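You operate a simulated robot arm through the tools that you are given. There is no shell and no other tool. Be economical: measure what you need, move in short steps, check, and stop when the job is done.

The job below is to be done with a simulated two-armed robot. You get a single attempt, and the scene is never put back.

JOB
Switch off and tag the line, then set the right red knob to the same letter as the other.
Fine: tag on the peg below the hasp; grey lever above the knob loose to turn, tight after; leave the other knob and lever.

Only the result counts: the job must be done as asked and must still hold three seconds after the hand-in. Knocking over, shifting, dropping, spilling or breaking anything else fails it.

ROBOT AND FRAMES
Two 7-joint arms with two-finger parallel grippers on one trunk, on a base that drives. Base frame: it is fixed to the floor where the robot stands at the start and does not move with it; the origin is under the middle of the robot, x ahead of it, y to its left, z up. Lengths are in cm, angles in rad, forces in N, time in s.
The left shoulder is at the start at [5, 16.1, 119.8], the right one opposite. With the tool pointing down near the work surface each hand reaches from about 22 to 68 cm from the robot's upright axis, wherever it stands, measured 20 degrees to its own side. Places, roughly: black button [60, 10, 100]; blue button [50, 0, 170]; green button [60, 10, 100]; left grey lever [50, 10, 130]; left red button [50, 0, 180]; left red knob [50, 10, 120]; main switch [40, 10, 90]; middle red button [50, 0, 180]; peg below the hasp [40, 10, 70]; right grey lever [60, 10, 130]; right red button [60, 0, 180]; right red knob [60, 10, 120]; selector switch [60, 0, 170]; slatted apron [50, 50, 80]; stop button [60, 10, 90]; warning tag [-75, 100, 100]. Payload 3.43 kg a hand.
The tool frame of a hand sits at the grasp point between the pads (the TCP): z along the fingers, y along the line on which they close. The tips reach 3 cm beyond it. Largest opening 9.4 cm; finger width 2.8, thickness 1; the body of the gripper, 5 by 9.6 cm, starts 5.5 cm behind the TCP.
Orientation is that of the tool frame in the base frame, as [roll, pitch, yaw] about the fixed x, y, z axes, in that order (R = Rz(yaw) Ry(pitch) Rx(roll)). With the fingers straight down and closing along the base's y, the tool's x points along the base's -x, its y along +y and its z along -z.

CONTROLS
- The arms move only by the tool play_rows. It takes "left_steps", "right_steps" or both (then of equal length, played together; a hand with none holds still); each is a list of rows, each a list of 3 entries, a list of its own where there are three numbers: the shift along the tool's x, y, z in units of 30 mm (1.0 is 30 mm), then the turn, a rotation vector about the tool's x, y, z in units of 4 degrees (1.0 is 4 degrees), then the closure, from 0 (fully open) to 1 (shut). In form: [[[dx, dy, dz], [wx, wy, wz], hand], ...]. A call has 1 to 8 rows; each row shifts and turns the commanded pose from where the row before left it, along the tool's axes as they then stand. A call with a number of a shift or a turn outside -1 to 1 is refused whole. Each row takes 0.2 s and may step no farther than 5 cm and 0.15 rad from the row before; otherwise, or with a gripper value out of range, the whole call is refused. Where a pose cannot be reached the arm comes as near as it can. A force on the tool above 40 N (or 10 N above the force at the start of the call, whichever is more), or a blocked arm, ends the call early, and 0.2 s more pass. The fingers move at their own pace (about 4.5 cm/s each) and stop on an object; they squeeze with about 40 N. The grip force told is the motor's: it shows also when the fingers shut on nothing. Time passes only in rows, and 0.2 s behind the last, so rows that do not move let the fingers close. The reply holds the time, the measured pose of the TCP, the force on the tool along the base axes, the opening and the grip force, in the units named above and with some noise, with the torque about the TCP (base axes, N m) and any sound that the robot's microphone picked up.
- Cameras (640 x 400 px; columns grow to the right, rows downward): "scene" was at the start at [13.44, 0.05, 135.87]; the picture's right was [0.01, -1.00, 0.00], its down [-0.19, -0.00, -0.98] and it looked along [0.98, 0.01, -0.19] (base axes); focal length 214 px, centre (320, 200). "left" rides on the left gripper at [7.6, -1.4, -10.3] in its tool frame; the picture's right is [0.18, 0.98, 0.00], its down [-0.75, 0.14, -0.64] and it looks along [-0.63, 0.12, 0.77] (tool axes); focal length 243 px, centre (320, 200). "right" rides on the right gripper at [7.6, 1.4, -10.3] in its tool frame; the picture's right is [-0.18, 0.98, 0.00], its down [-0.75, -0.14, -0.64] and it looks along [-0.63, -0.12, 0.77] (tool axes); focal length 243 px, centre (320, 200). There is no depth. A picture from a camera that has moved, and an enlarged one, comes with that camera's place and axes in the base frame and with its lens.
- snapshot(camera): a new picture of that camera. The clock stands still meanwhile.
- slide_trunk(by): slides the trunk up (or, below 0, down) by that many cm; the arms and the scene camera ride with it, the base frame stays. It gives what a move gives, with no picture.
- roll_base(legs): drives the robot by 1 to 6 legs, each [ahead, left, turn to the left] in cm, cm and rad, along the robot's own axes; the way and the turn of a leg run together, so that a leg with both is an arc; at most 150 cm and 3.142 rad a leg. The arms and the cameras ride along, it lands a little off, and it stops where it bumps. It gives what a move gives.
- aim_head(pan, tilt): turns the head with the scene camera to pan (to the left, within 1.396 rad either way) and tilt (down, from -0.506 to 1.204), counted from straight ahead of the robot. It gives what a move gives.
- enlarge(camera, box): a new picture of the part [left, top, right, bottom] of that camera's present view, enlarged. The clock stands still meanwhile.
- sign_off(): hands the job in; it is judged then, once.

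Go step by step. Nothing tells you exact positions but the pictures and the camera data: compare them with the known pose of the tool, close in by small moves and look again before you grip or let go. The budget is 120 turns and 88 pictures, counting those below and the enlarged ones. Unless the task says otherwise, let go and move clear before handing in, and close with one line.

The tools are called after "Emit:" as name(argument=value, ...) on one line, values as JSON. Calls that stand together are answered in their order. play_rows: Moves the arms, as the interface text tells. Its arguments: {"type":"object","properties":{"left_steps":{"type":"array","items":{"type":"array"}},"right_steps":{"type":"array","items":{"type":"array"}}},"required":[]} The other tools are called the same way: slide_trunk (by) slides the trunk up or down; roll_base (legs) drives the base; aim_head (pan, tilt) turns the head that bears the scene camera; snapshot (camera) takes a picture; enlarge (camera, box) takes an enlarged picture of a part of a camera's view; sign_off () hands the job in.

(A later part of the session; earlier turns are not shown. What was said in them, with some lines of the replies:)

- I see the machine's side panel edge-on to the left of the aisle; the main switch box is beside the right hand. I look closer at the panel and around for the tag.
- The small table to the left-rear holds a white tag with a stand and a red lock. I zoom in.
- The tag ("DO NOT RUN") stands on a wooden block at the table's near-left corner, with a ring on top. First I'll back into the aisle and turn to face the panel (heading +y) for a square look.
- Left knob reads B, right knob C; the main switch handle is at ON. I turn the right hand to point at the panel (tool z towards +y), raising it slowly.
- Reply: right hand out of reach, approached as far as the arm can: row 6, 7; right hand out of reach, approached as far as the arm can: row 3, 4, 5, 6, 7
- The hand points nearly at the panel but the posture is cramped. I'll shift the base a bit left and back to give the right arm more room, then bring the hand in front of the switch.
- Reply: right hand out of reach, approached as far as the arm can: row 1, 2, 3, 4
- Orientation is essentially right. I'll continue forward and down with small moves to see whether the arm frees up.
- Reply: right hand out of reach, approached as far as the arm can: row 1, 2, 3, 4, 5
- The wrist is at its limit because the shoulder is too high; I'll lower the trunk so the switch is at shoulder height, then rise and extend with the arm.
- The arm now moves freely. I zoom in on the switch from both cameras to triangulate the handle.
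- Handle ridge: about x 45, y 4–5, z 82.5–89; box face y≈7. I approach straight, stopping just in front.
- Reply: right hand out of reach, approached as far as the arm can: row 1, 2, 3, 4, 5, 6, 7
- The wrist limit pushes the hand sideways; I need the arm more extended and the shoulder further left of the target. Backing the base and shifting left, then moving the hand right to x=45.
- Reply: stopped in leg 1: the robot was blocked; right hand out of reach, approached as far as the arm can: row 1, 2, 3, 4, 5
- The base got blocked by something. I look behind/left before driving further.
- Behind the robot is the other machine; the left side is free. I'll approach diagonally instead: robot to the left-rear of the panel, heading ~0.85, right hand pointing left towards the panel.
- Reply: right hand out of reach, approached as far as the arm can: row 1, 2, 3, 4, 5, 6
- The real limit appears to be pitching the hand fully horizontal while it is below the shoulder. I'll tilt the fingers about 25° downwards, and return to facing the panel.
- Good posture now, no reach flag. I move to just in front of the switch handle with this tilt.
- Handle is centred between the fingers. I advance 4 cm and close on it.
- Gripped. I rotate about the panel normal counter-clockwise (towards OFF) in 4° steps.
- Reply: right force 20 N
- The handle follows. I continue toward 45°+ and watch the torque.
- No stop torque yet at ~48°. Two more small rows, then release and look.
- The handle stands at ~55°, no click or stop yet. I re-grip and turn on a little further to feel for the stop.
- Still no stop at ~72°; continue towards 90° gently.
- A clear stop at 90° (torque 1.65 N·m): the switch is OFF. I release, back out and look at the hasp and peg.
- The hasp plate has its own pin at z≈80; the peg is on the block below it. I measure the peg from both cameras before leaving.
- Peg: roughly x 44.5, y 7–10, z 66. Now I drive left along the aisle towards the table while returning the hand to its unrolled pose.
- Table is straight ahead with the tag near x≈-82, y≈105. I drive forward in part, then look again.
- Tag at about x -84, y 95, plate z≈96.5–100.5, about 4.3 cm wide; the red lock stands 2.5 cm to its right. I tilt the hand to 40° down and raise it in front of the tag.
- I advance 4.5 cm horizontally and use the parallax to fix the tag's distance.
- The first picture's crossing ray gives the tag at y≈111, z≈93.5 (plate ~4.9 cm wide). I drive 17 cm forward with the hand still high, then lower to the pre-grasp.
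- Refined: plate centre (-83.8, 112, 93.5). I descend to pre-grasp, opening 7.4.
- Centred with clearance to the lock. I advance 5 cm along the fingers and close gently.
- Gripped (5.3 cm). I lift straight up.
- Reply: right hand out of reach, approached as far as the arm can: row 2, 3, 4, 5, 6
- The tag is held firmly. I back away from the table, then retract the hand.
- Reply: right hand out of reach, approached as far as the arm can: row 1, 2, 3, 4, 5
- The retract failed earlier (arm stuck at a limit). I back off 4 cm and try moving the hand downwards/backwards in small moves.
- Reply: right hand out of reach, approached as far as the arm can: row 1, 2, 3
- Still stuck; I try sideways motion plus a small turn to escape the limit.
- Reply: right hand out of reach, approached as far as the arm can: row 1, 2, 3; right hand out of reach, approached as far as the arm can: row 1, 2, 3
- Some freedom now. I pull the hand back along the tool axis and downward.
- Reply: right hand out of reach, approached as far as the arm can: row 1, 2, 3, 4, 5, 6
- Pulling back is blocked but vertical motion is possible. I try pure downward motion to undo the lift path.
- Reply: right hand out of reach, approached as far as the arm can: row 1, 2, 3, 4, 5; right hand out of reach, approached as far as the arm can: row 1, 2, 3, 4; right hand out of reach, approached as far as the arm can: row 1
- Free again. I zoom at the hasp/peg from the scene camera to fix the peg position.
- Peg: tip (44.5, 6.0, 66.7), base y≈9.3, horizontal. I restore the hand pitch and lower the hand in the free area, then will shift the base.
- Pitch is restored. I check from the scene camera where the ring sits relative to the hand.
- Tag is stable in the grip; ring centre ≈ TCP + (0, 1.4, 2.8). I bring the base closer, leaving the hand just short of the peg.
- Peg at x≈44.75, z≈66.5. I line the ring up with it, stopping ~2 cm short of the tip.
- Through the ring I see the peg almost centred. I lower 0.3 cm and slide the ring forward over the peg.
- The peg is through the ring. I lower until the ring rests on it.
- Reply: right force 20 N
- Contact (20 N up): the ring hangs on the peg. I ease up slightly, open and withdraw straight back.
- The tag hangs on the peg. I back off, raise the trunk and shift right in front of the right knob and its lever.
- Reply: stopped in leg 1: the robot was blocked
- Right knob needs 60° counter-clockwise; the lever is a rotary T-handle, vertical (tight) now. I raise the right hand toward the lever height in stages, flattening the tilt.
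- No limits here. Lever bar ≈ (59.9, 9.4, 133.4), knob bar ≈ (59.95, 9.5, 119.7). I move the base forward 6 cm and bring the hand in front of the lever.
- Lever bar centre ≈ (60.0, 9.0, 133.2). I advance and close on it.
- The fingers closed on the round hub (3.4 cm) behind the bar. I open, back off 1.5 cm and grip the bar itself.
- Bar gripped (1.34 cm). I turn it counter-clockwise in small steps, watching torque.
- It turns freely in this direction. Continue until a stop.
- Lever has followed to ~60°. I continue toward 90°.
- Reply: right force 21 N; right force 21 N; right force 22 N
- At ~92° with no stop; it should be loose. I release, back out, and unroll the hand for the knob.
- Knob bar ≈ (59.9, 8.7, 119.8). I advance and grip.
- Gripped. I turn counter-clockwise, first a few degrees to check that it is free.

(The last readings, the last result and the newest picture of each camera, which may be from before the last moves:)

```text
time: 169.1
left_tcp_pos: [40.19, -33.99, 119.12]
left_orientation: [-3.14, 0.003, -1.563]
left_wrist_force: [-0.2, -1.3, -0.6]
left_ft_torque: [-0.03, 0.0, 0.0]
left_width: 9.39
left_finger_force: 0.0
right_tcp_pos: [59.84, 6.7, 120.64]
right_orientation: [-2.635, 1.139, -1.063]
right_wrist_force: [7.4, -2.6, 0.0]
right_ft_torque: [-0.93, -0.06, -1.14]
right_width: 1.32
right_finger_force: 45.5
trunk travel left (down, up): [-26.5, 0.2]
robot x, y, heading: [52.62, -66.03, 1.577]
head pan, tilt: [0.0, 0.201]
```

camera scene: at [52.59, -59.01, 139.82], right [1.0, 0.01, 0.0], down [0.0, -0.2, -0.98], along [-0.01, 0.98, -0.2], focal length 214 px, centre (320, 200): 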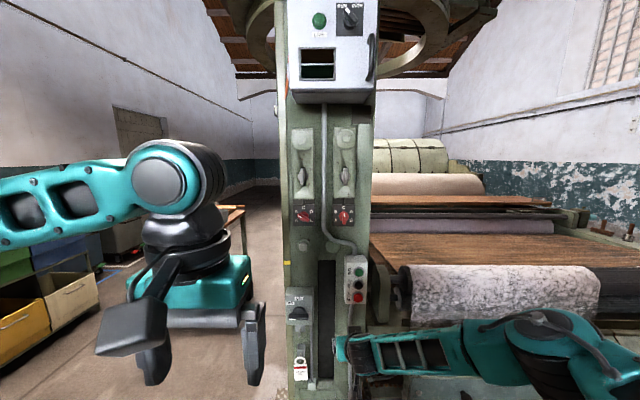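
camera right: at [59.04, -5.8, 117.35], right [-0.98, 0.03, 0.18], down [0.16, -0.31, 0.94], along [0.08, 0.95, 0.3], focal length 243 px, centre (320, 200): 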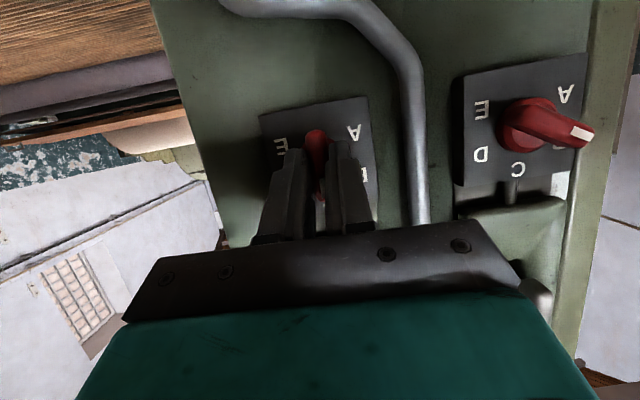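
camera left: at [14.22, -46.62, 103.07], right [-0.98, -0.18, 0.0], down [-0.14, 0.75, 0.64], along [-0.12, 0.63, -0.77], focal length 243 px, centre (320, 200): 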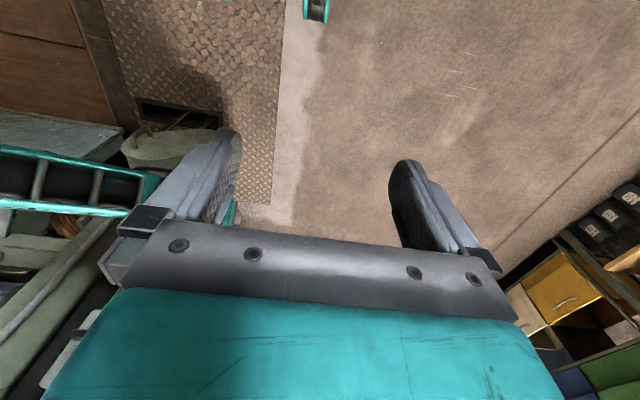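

It turns freely (torque about the axis ≈0). Continue to 60°.

Emit:
play_rows(right_steps=[[[0, 0.022, 0], [0.374, 0, -0.928], 1], [[0, 0.022, 0], [0.374, 0, -0.928], 1], [[0, 0.022, 0], [0.374, 0, -0.928], 1], [[0, 0.022, 0], [0.374, 0, -0.928], 1], [[0, 0.022, 0], [0.374, 0, -0.928], 1], [[0, 0.022, 0], [0.374, 0, -0.928], 1], [[0, 0.022, 0], [0.374, 0, -0.928], 1], [[0, 0.022, 0], [0.374, 0, -0.928], 1]])

Emit:
play_rows(right_steps=[[[0, 0.022, 0], [0.374, 0, -0.928], 1], [[0, 0.022, 0], [0.374, 0, -0.928], 1], [[0, 0.022, 0], [0.374, 0, -0.928], 1], [[0, 0.022, 0], [0.374, 0, -0.928], 1], [[0, 0, 0], [0, 0, 0], 1]])

Emit:
snapshot(camera="right")

```text
time: 170.9
left_tcp_pos: [40.35, -33.89, 119.07]
left_orientation: [-3.14, 0.001, -1.563]
left_wrist_force: [-0.2, -0.1, 0.1]
left_ft_torque: [-0.01, -0.01, 0.01]
left_width: 9.39
left_finger_force: 0.0
right_tcp_pos: [59.52, 6.69, 120.41]
right_orientation: [-1.939, 0.738, -0.487]
right_wrist_force: [14.1, 3.0, 3.5]
right_ft_torque: [-0.18, -0.14, -1.56]
right_width: 1.31
right_finger_force: 45.5
trunk travel left (down, up): [-26.5, 0.2]
robot x, y, heading: [52.45, -66.24, 1.576]
head pan, tilt: [0.0, 0.201]
```

```text
time: 172.1
left_tcp_pos: [40.28, -34.0, 119.09]
left_orientation: [3.141, 0.004, -1.564]
left_wrist_force: [0.6, -0.7, -0.1]
left_ft_torque: [-0.03, -0.02, 0.01]
left_width: 9.41
left_finger_force: 0.0
right_tcp_pos: [59.39, 6.57, 120.41]
right_orientation: [-1.78, 0.492, -0.398]
right_wrist_force: [15.5, -1.3, 5.8]
right_ft_torque: [0.22, -0.06, -1.27]
right_width: 1.28
right_finger_force: 45.0
trunk travel left (down, up): [-26.5, 0.2]
robot x, y, heading: [52.77, -66.47, 1.574]
head pan, tilt: [0.0, 0.201]
```

```text
12 pictures are left
camera right: at [61.86, -5.64, 117.32], right [-0.65, 0.05, -0.76], down [-0.73, -0.34, 0.59], along [-0.23, 0.94, 0.26], focal length 243 px, centre (320, 200)
```

right: 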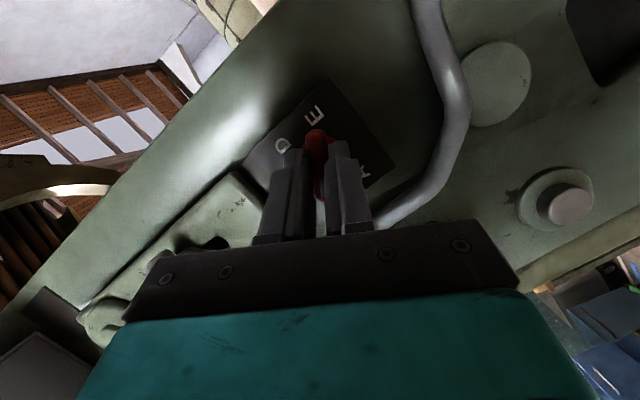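

Turned 60°. I release, back out and check the pointer.

Emit:
play_rows(right_steps=[[[0, 0, 0], [0, 0, 0], 0.5], [[0, 0, 0], [0, 0, 0], 0.3], [[0, 0, 0], [0, 0, 0], 0.2], [[0, 0, -0.9], [0, 0, 0], 0.2], [[0, 0, -0.9], [0, 0, 0], 0.2], [[0, 0, -0.9], [0, 0, 0], 0.2]])

Emit:
enlarge(camera="right", box=[200, 50, 440, 200])

```text
time: 173.5
left_tcp_pos: [40.13, -33.96, 119.04]
left_orientation: [-3.141, 0.004, -1.562]
left_wrist_force: [0.0, -0.1, 1.2]
left_ft_torque: [0.03, -0.03, 0.0]
left_width: 9.39
left_finger_force: 0.1
right_tcp_pos: [56.45, -0.95, 121.59]
right_orientation: [-1.785, 0.489, -0.393]
right_wrist_force: [-0.2, 0.6, 0.3]
right_ft_torque: [0.0, 0.02, 0.0]
right_width: 7.53
right_finger_force: 0.1
trunk travel left (down, up): [-26.5, 0.2]
robot x, y, heading: [52.67, -66.08, 1.576]
head pan, tilt: [0.0, 0.201]
```

```text
2.67 times, centred on (320, 125) of right
camera zoom: at [58.99, -13.28, 118.77], right [-0.65, 0.04, -0.76], down [-0.72, -0.35, 0.6], along [-0.24, 0.94, 0.26], focal length 647 px, centre (320, 400)
```

zoom: 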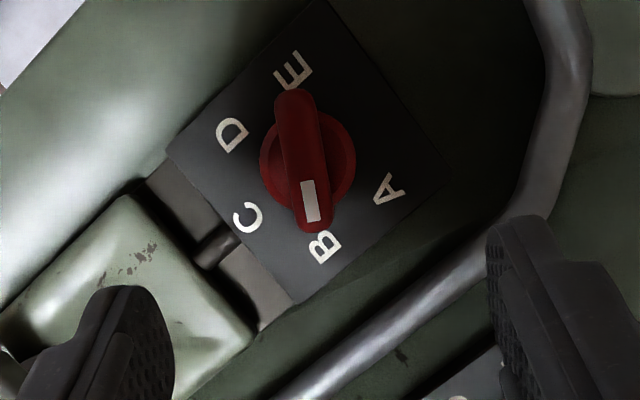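

The pointer sits on B (≈58–60°, same as the left knob). Next I roll the hand to match the lever and move up to it.

Emit:
play_rows(right_steps=[[[0, 0, 0], [0.374, 0, -0.928], 0.2], [[0, 0, 0], [0.374, 0, -0.928], 0.2], [[0, 0, 0], [0.374, 0, -0.928], 0.2], [[0, 0, 0], [0.374, 0, -0.928], 0.2], [[0, 0, 0], [0.374, 0, -0.928], 0.2], [[0, 0, 0], [0.374, 0, -0.928], 0.2], [[0, 0, 0], [0.374, 0, -0.928], 0.2], [[0, 0, 0], [0.374, 0, -0.928], 0.2]])

Emit:
play_rows(right_steps=[[[0, -0.78, 0], [0, 0, 0], 0.2], [[0, -0.78, 0], [0, 0, 0], 0.2], [[0, -0.78, 0], [0, 0, 0], 0.2], [[0, -0.78, 0], [0, 0, 0], 0.2], [[0, -0.78, 0], [0, 0, 0], 0.2]])

Emit:
snapshot(camera="right")

```text
time: 175.3
left_tcp_pos: [40.08, -34.04, 119.12]
left_orientation: [-3.14, 0.002, -1.564]
left_wrist_force: [-0.3, -0.9, -0.7]
left_ft_torque: [0.03, 0.02, 0.02]
left_width: 9.4
left_finger_force: 0.1
right_tcp_pos: [56.66, -1.1, 121.82]
right_orientation: [-1.556, -0.027, -0.341]
right_wrist_force: [-0.3, -0.1, 0.3]
right_ft_torque: [0.03, -0.03, 0.02]
right_width: 7.51
right_finger_force: 0.0
trunk travel left (down, up): [-26.5, 0.2]
robot x, y, heading: [52.74, -66.42, 1.577]
head pan, tilt: [0.0, 0.201]
```

```text
time: 176.5
left_tcp_pos: [40.16, -34.0, 119.07]
left_orientation: [-3.14, 0.0, -1.564]
left_wrist_force: [-0.7, 0.2, 0.6]
left_ft_torque: [0.0, -0.01, -0.02]
left_width: 9.42
left_finger_force: 0.0
right_tcp_pos: [56.4, -1.16, 133.49]
right_orientation: [-1.557, -0.026, -0.339]
right_wrist_force: [0.0, -0.6, 0.3]
right_ft_torque: [0.02, 0.0, -0.01]
right_width: 7.51
right_finger_force: 0.2
trunk travel left (down, up): [-26.5, 0.2]
robot x, y, heading: [52.42, -66.29, 1.58]
head pan, tilt: [0.0, 0.201]
```

```text
10 pictures are left
camera right: at [60.09, -13.4, 132.01], right [-0.15, 0.06, -0.99], down [-0.93, -0.36, 0.11], along [-0.34, 0.93, 0.11], focal length 243 px, centre (320, 200)
```

right: 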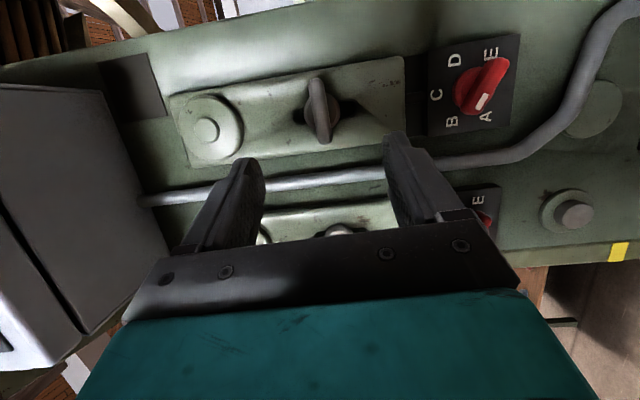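

Lever is horizontal and centred between the fingers; the knob pointer is computed at ~58°, i.e. B. I advance and grip the lever.

Emit:
play_rows(right_steps=[[[0, 0, 0.9], [0, 0, 0], 0.2], [[0, 0, 0.9], [0, 0, 0], 0.2], [[0, 0, 0.9], [0, 0, 0], 0.2], [[0, 0, 0], [0, 0, 0], 1], [[0, 0, 0], [0, 0, 0], 1], [[0, 0, 0], [0, 0, 0], 1], [[0, 0, 0], [0, 0, 0], 1], [[0, 0, 0], [0, 0, 0], 1]])

```text
time: 178.3
left_tcp_pos: [40.12, -33.93, 119.11]
left_orientation: [-3.139, 0.001, -1.565]
left_wrist_force: [0.2, 0.0, -1.1]
left_ft_torque: [0.01, -0.03, -0.04]
left_width: 9.39
left_finger_force: 0.0
right_tcp_pos: [58.96, 6.61, 133.44]
right_orientation: [-1.558, -0.025, -0.338]
right_wrist_force: [0.7, -2.4, -2.9]
right_ft_torque: [-0.31, 0.01, -0.06]
right_width: 1.29
right_finger_force: 40.0
trunk travel left (down, up): [-26.5, 0.2]
robot x, y, heading: [52.96, -66.28, 1.581]
head pan, tilt: [0.0, 0.201]
```

Gripped. I turn it clockwise back to vertical (tight).

Emit:
play_rows(right_steps=[[[0, -0.026, 0], [-0.374, 0, 0.928], 1], [[0, -0.026, 0], [-0.374, 0, 0.928], 1], [[0, -0.026, 0], [-0.374, 0, 0.928], 1], [[0, -0.026, 0], [-0.374, 0, 0.928], 1], [[0, -0.026, 0], [-0.374, 0, 0.928], 1], [[0, -0.026, 0], [-0.374, 0, 0.928], 1], [[0, -0.026, 0], [-0.374, 0, 0.928], 1], [[0, -0.026, 0], [-0.374, 0, 0.928], 1]])

Emit:
play_rows(right_steps=[[[0, -0.026, 0], [-0.374, 0, 0.928], 1], [[0, -0.026, 0], [-0.374, 0, 0.928], 1], [[0, -0.026, 0], [-0.374, 0, 0.928], 1], [[0, -0.026, 0], [-0.374, 0, 0.928], 1], [[0, -0.026, 0], [-0.374, 0, 0.928], 1], [[0, -0.026, 0], [-0.374, 0, 0.928], 1], [[0, -0.026, 0], [-0.374, 0, 0.928], 1], [[0, -0.026, 0], [-0.374, 0, 0.928], 1]])

Emit:
play_rows(right_steps=[[[0, -0.026, 0], [-0.374, 0, 0.928], 1], [[0, -0.026, 0], [-0.374, 0, 0.928], 1], [[0, -0.026, 0], [-0.374, 0, 0.928], 1], [[0, -0.026, 0], [-0.374, 0, 0.928], 1], [[0, -0.026, 0], [-0.374, 0, 0.928], 1], [[0, -0.026, 0], [-0.374, 0, 0.928], 1], [[0, 0, 0], [0, 0, 0], 1]])

```text
time: 180.1
left_tcp_pos: [40.17, -33.89, 119.02]
left_orientation: [-3.137, 0.002, -1.563]
left_wrist_force: [-0.6, -0.1, 0.0]
left_ft_torque: [-0.05, 0.0, 0.06]
left_width: 9.41
left_finger_force: 0.1
right_tcp_pos: [58.95, 6.65, 133.92]
right_orientation: [-1.785, 0.491, -0.392]
right_wrist_force: [-1.1, -2.1, -9.6]
right_ft_torque: [1.12, 0.07, 0.62]
right_width: 1.32
right_finger_force: 45.3
trunk travel left (down, up): [-26.5, 0.2]
robot x, y, heading: [52.46, -66.21, 1.577]
head pan, tilt: [0.0, 0.201]
```

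```text
time: 181.9
left_tcp_pos: [40.06, -33.89, 119.03]
left_orientation: [-3.14, 0.003, -1.563]
left_wrist_force: [0.5, -0.3, -0.4]
left_ft_torque: [-0.01, 0.0, 0.01]
left_width: 9.41
left_finger_force: 0.0
right_tcp_pos: [59.53, 6.57, 134.51]
right_orientation: [-2.192, 0.965, -0.674]
right_wrist_force: [-3.3, -2.0, -8.7]
right_ft_torque: [1.1, 0.06, -0.2]
right_width: 1.32
right_finger_force: 45.3
trunk travel left (down, up): [-26.5, 0.2]
robot x, y, heading: [52.17, -66.42, 1.577]
head pan, tilt: [0.0, 0.201]
```

```text
time: 183.5
left_tcp_pos: [40.02, -33.84, 119.06]
left_orientation: [-3.141, 0.002, -1.563]
left_wrist_force: [0.4, -0.2, -0.7]
left_ft_torque: [0.0, 0.02, -0.02]
left_width: 9.39
left_finger_force: 0.1
right_tcp_pos: [59.92, 6.56, 134.65]
right_orientation: [-2.979, 1.181, -1.372]
right_wrist_force: [-6.0, -3.7, -9.7]
right_ft_torque: [0.46, 0.04, -0.66]
right_width: 1.36
right_finger_force: 45.2
trunk travel left (down, up): [-26.5, 0.2]
robot x, y, heading: [52.87, -66.33, 1.582]
head pan, tilt: [0.0, 0.201]
```

Emit:
play_rows(right_steps=[[[0, -0.026, 0], [-0.374, 0, 0.928], 1], [[0, 0, 0], [0, 0, 0], 1]])

Emit:
play_rows(right_steps=[[[0, -0.01, 0], [-0.19, 0, 0.46], 1], [[0, 0, 0], [0, 0, 0], 1]])

```text
time: 184.1
left_tcp_pos: [40.02, -33.96, 118.93]
left_orientation: [-3.141, 0.003, -1.564]
left_wrist_force: [-0.1, 0.9, 0.2]
left_ft_torque: [0.0, -0.03, 0.0]
left_width: 9.4
left_finger_force: 0.0
right_tcp_pos: [60.05, 6.49, 134.7]
right_orientation: [3.127, 1.186, -1.536]
right_wrist_force: [-6.0, -3.8, -9.6]
right_ft_torque: [0.14, -0.44, -0.71]
right_width: 1.33
right_finger_force: 45.3
trunk travel left (down, up): [-26.5, 0.2]
robot x, y, heading: [52.55, -66.3, 1.58]
head pan, tilt: [0.0, 0.201]
```

```text
time: 184.7
left_tcp_pos: [40.02, -33.85, 119.06]
left_orientation: [-3.141, 0.002, -1.564]
left_wrist_force: [0.5, 0.3, -0.3]
left_ft_torque: [-0.01, 0.01, 0.0]
left_width: 9.4
left_finger_force: 0.1
right_tcp_pos: [60.07, 6.65, 134.71]
right_orientation: [3.042, 1.186, -1.618]
right_wrist_force: [-4.9, -4.7, -13.6]
right_ft_torque: [0.76, -1.65, -0.24]
right_width: 1.41
right_finger_force: 45.0
trunk travel left (down, up): [-26.5, 0.2]
robot x, y, heading: [52.34, -66.43, 1.58]
head pan, tilt: [0.0, 0.201]
```

A stop is felt at vertical: tight. I release, back off and check everything.

Emit:
play_rows(right_steps=[[[0, 0, 0], [0.19, 0, -0.46], 1], [[0, 0, 0], [0, 0, 0], 0.5], [[0, 0, 0], [0, 0, 0], 0.2], [[0, 0, 0], [0, 0, 0], 0.2], [[0, 0, -0.9], [0, 0, 0], 0.2], [[0, 0, -0.9], [0, 0, 0], 0.2], [[0, 0, -0.9], [0, 0, 0], 0.2], [[0, 0, -0.9], [0, 0, 0], 0.2]])

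Emit:
roll_base(legs=[[-5, 0, 0]])

Emit:
play_rows(right_steps=[[[0.9, -0.3, 0], [0, 0, 0], 0.2], [[0.9, -0.3, 0], [0, 0, 0], 0.2], [[0.9, -0.3, 0], [0, 0, 0], 0.2], [[0.9, -0.3, 0], [0, 0, 0], 0.2], [[0.9, -0.3, 0], [0, 0, 0], 0.2], [[0.9, -0.3, 0], [0, 0, 0], 0.2], [[0.9, -0.3, 0], [0, 0, 0], 0.2]])

Emit:
enlarge(camera="scene", box=[264, 150, 392, 230])

Emit:
snapshot(camera="scene")

```text
time: 186.5
left_tcp_pos: [40.2, -34.09, 119.09]
left_orientation: [-3.139, 0.003, -1.564]
left_wrist_force: [0.7, -0.3, 0.4]
left_ft_torque: [0.0, -0.01, 0.0]
left_width: 9.41
left_finger_force: 0.1
right_tcp_pos: [60.59, -3.64, 138.77]
right_orientation: [3.124, 1.19, -1.543]
right_wrist_force: [-0.1, -0.5, -0.1]
right_ft_torque: [0.04, -0.02, -0.01]
right_width: 7.53
right_finger_force: 0.1
trunk travel left (down, up): [-26.5, 0.2]
robot x, y, heading: [52.32, -66.16, 1.578]
head pan, tilt: [0.0, 0.201]
```

```text
time: 187.5
left_tcp_pos: [40.05, -38.9, 119.02]
left_orientation: [-3.14, 0.005, -1.563]
left_wrist_force: [-0.1, 0.0, -0.6]
left_ft_torque: [0.02, 0.04, -0.01]
left_width: 9.38
left_finger_force: 0.0
right_tcp_pos: [60.57, -8.51, 138.87]
right_orientation: [3.123, 1.191, -1.542]
right_wrist_force: [1.0, 0.0, 0.8]
right_ft_torque: [-0.02, -0.01, 0.0]
right_width: 7.55
right_finger_force: 0.0
trunk travel left (down, up): [-26.5, 0.2]
robot x, y, heading: [52.49, -70.94, 1.575]
head pan, tilt: [0.0, 0.201]
```

```text
time: 189.1
left_tcp_pos: [40.09, -38.82, 119.05]
left_orientation: [-3.141, 0.002, -1.564]
left_wrist_force: [-0.2, -0.4, -0.2]
left_ft_torque: [0.03, -0.01, 0.0]
left_width: 9.39
left_finger_force: 0.0
right_tcp_pos: [67.07, -15.03, 121.35]
right_orientation: [3.12, 1.191, -1.545]
right_wrist_force: [-0.3, 0.0, -0.5]
right_ft_torque: [-0.02, 0.01, 0.0]
right_width: 7.52
right_finger_force: 0.0
trunk travel left (down, up): [-26.5, 0.2]
robot x, y, heading: [52.43, -71.15, 1.573]
head pan, tilt: [0.0, 0.201]
```

```text
5.00 times, centred on (328, 190) of scene
camera zoom: at [52.62, -57.88, 139.83], right [1.0, 0.01, 0.0], down [0.0, -0.2, -0.98], along [-0.01, 0.98, -0.2], focal length 1072 px, centre (280, 250)
```

zoom: 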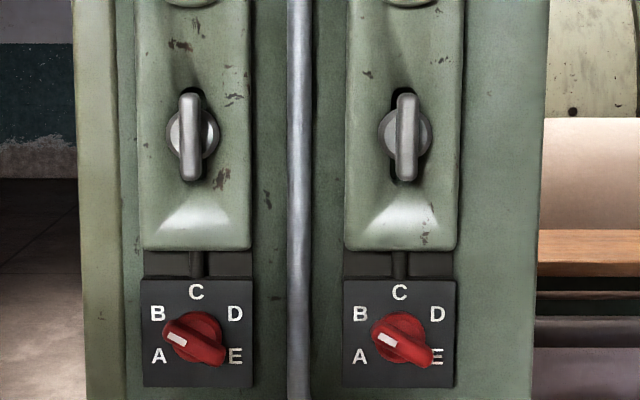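

```text
8 pictures are left
camera scene: at [52.62, -57.88, 139.83], right [1.0, 0.01, 0.0], down [0.0, -0.2, -0.98], along [-0.01, 0.98, -0.2], focal length 214 px, centre (320, 200)
```

scene: 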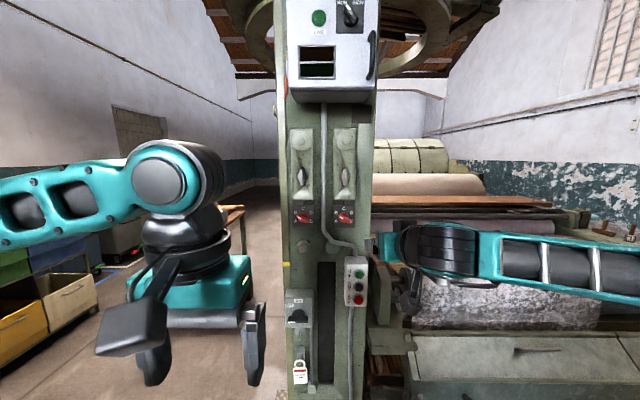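

Both knobs read B and both levers are vertical. One last look at the switch and tag.

Emit:
enlarge(camera="scene", box=[240, 285, 368, 400])

```text
3.48 times, centred on (304, 342) of scene
camera zoom: at [52.62, -57.88, 139.83], right [1.0, 0.01, 0.0], down [0.0, -0.2, -0.98], along [-0.01, 0.98, -0.2], focal length 746 px, centre (376, -296)
```

zoom: 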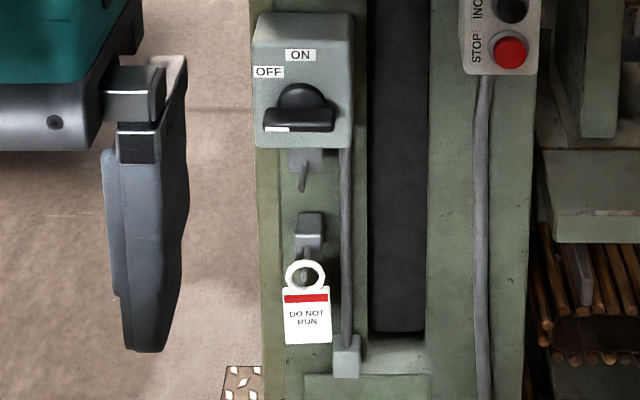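

The switch is off, the tag hangs on the peg below the hasp, the right knob reads B like the left one, and its lever is tight again. I hand in.

Emit:
sign_off()

```text
The job is handed in.
```

The line is switched off and tagged on the peg below the hasp. The right red knob is set to B, the same as the left one, and its grey lever is tight again; I left the other knob and lever alone. The job is handed in.
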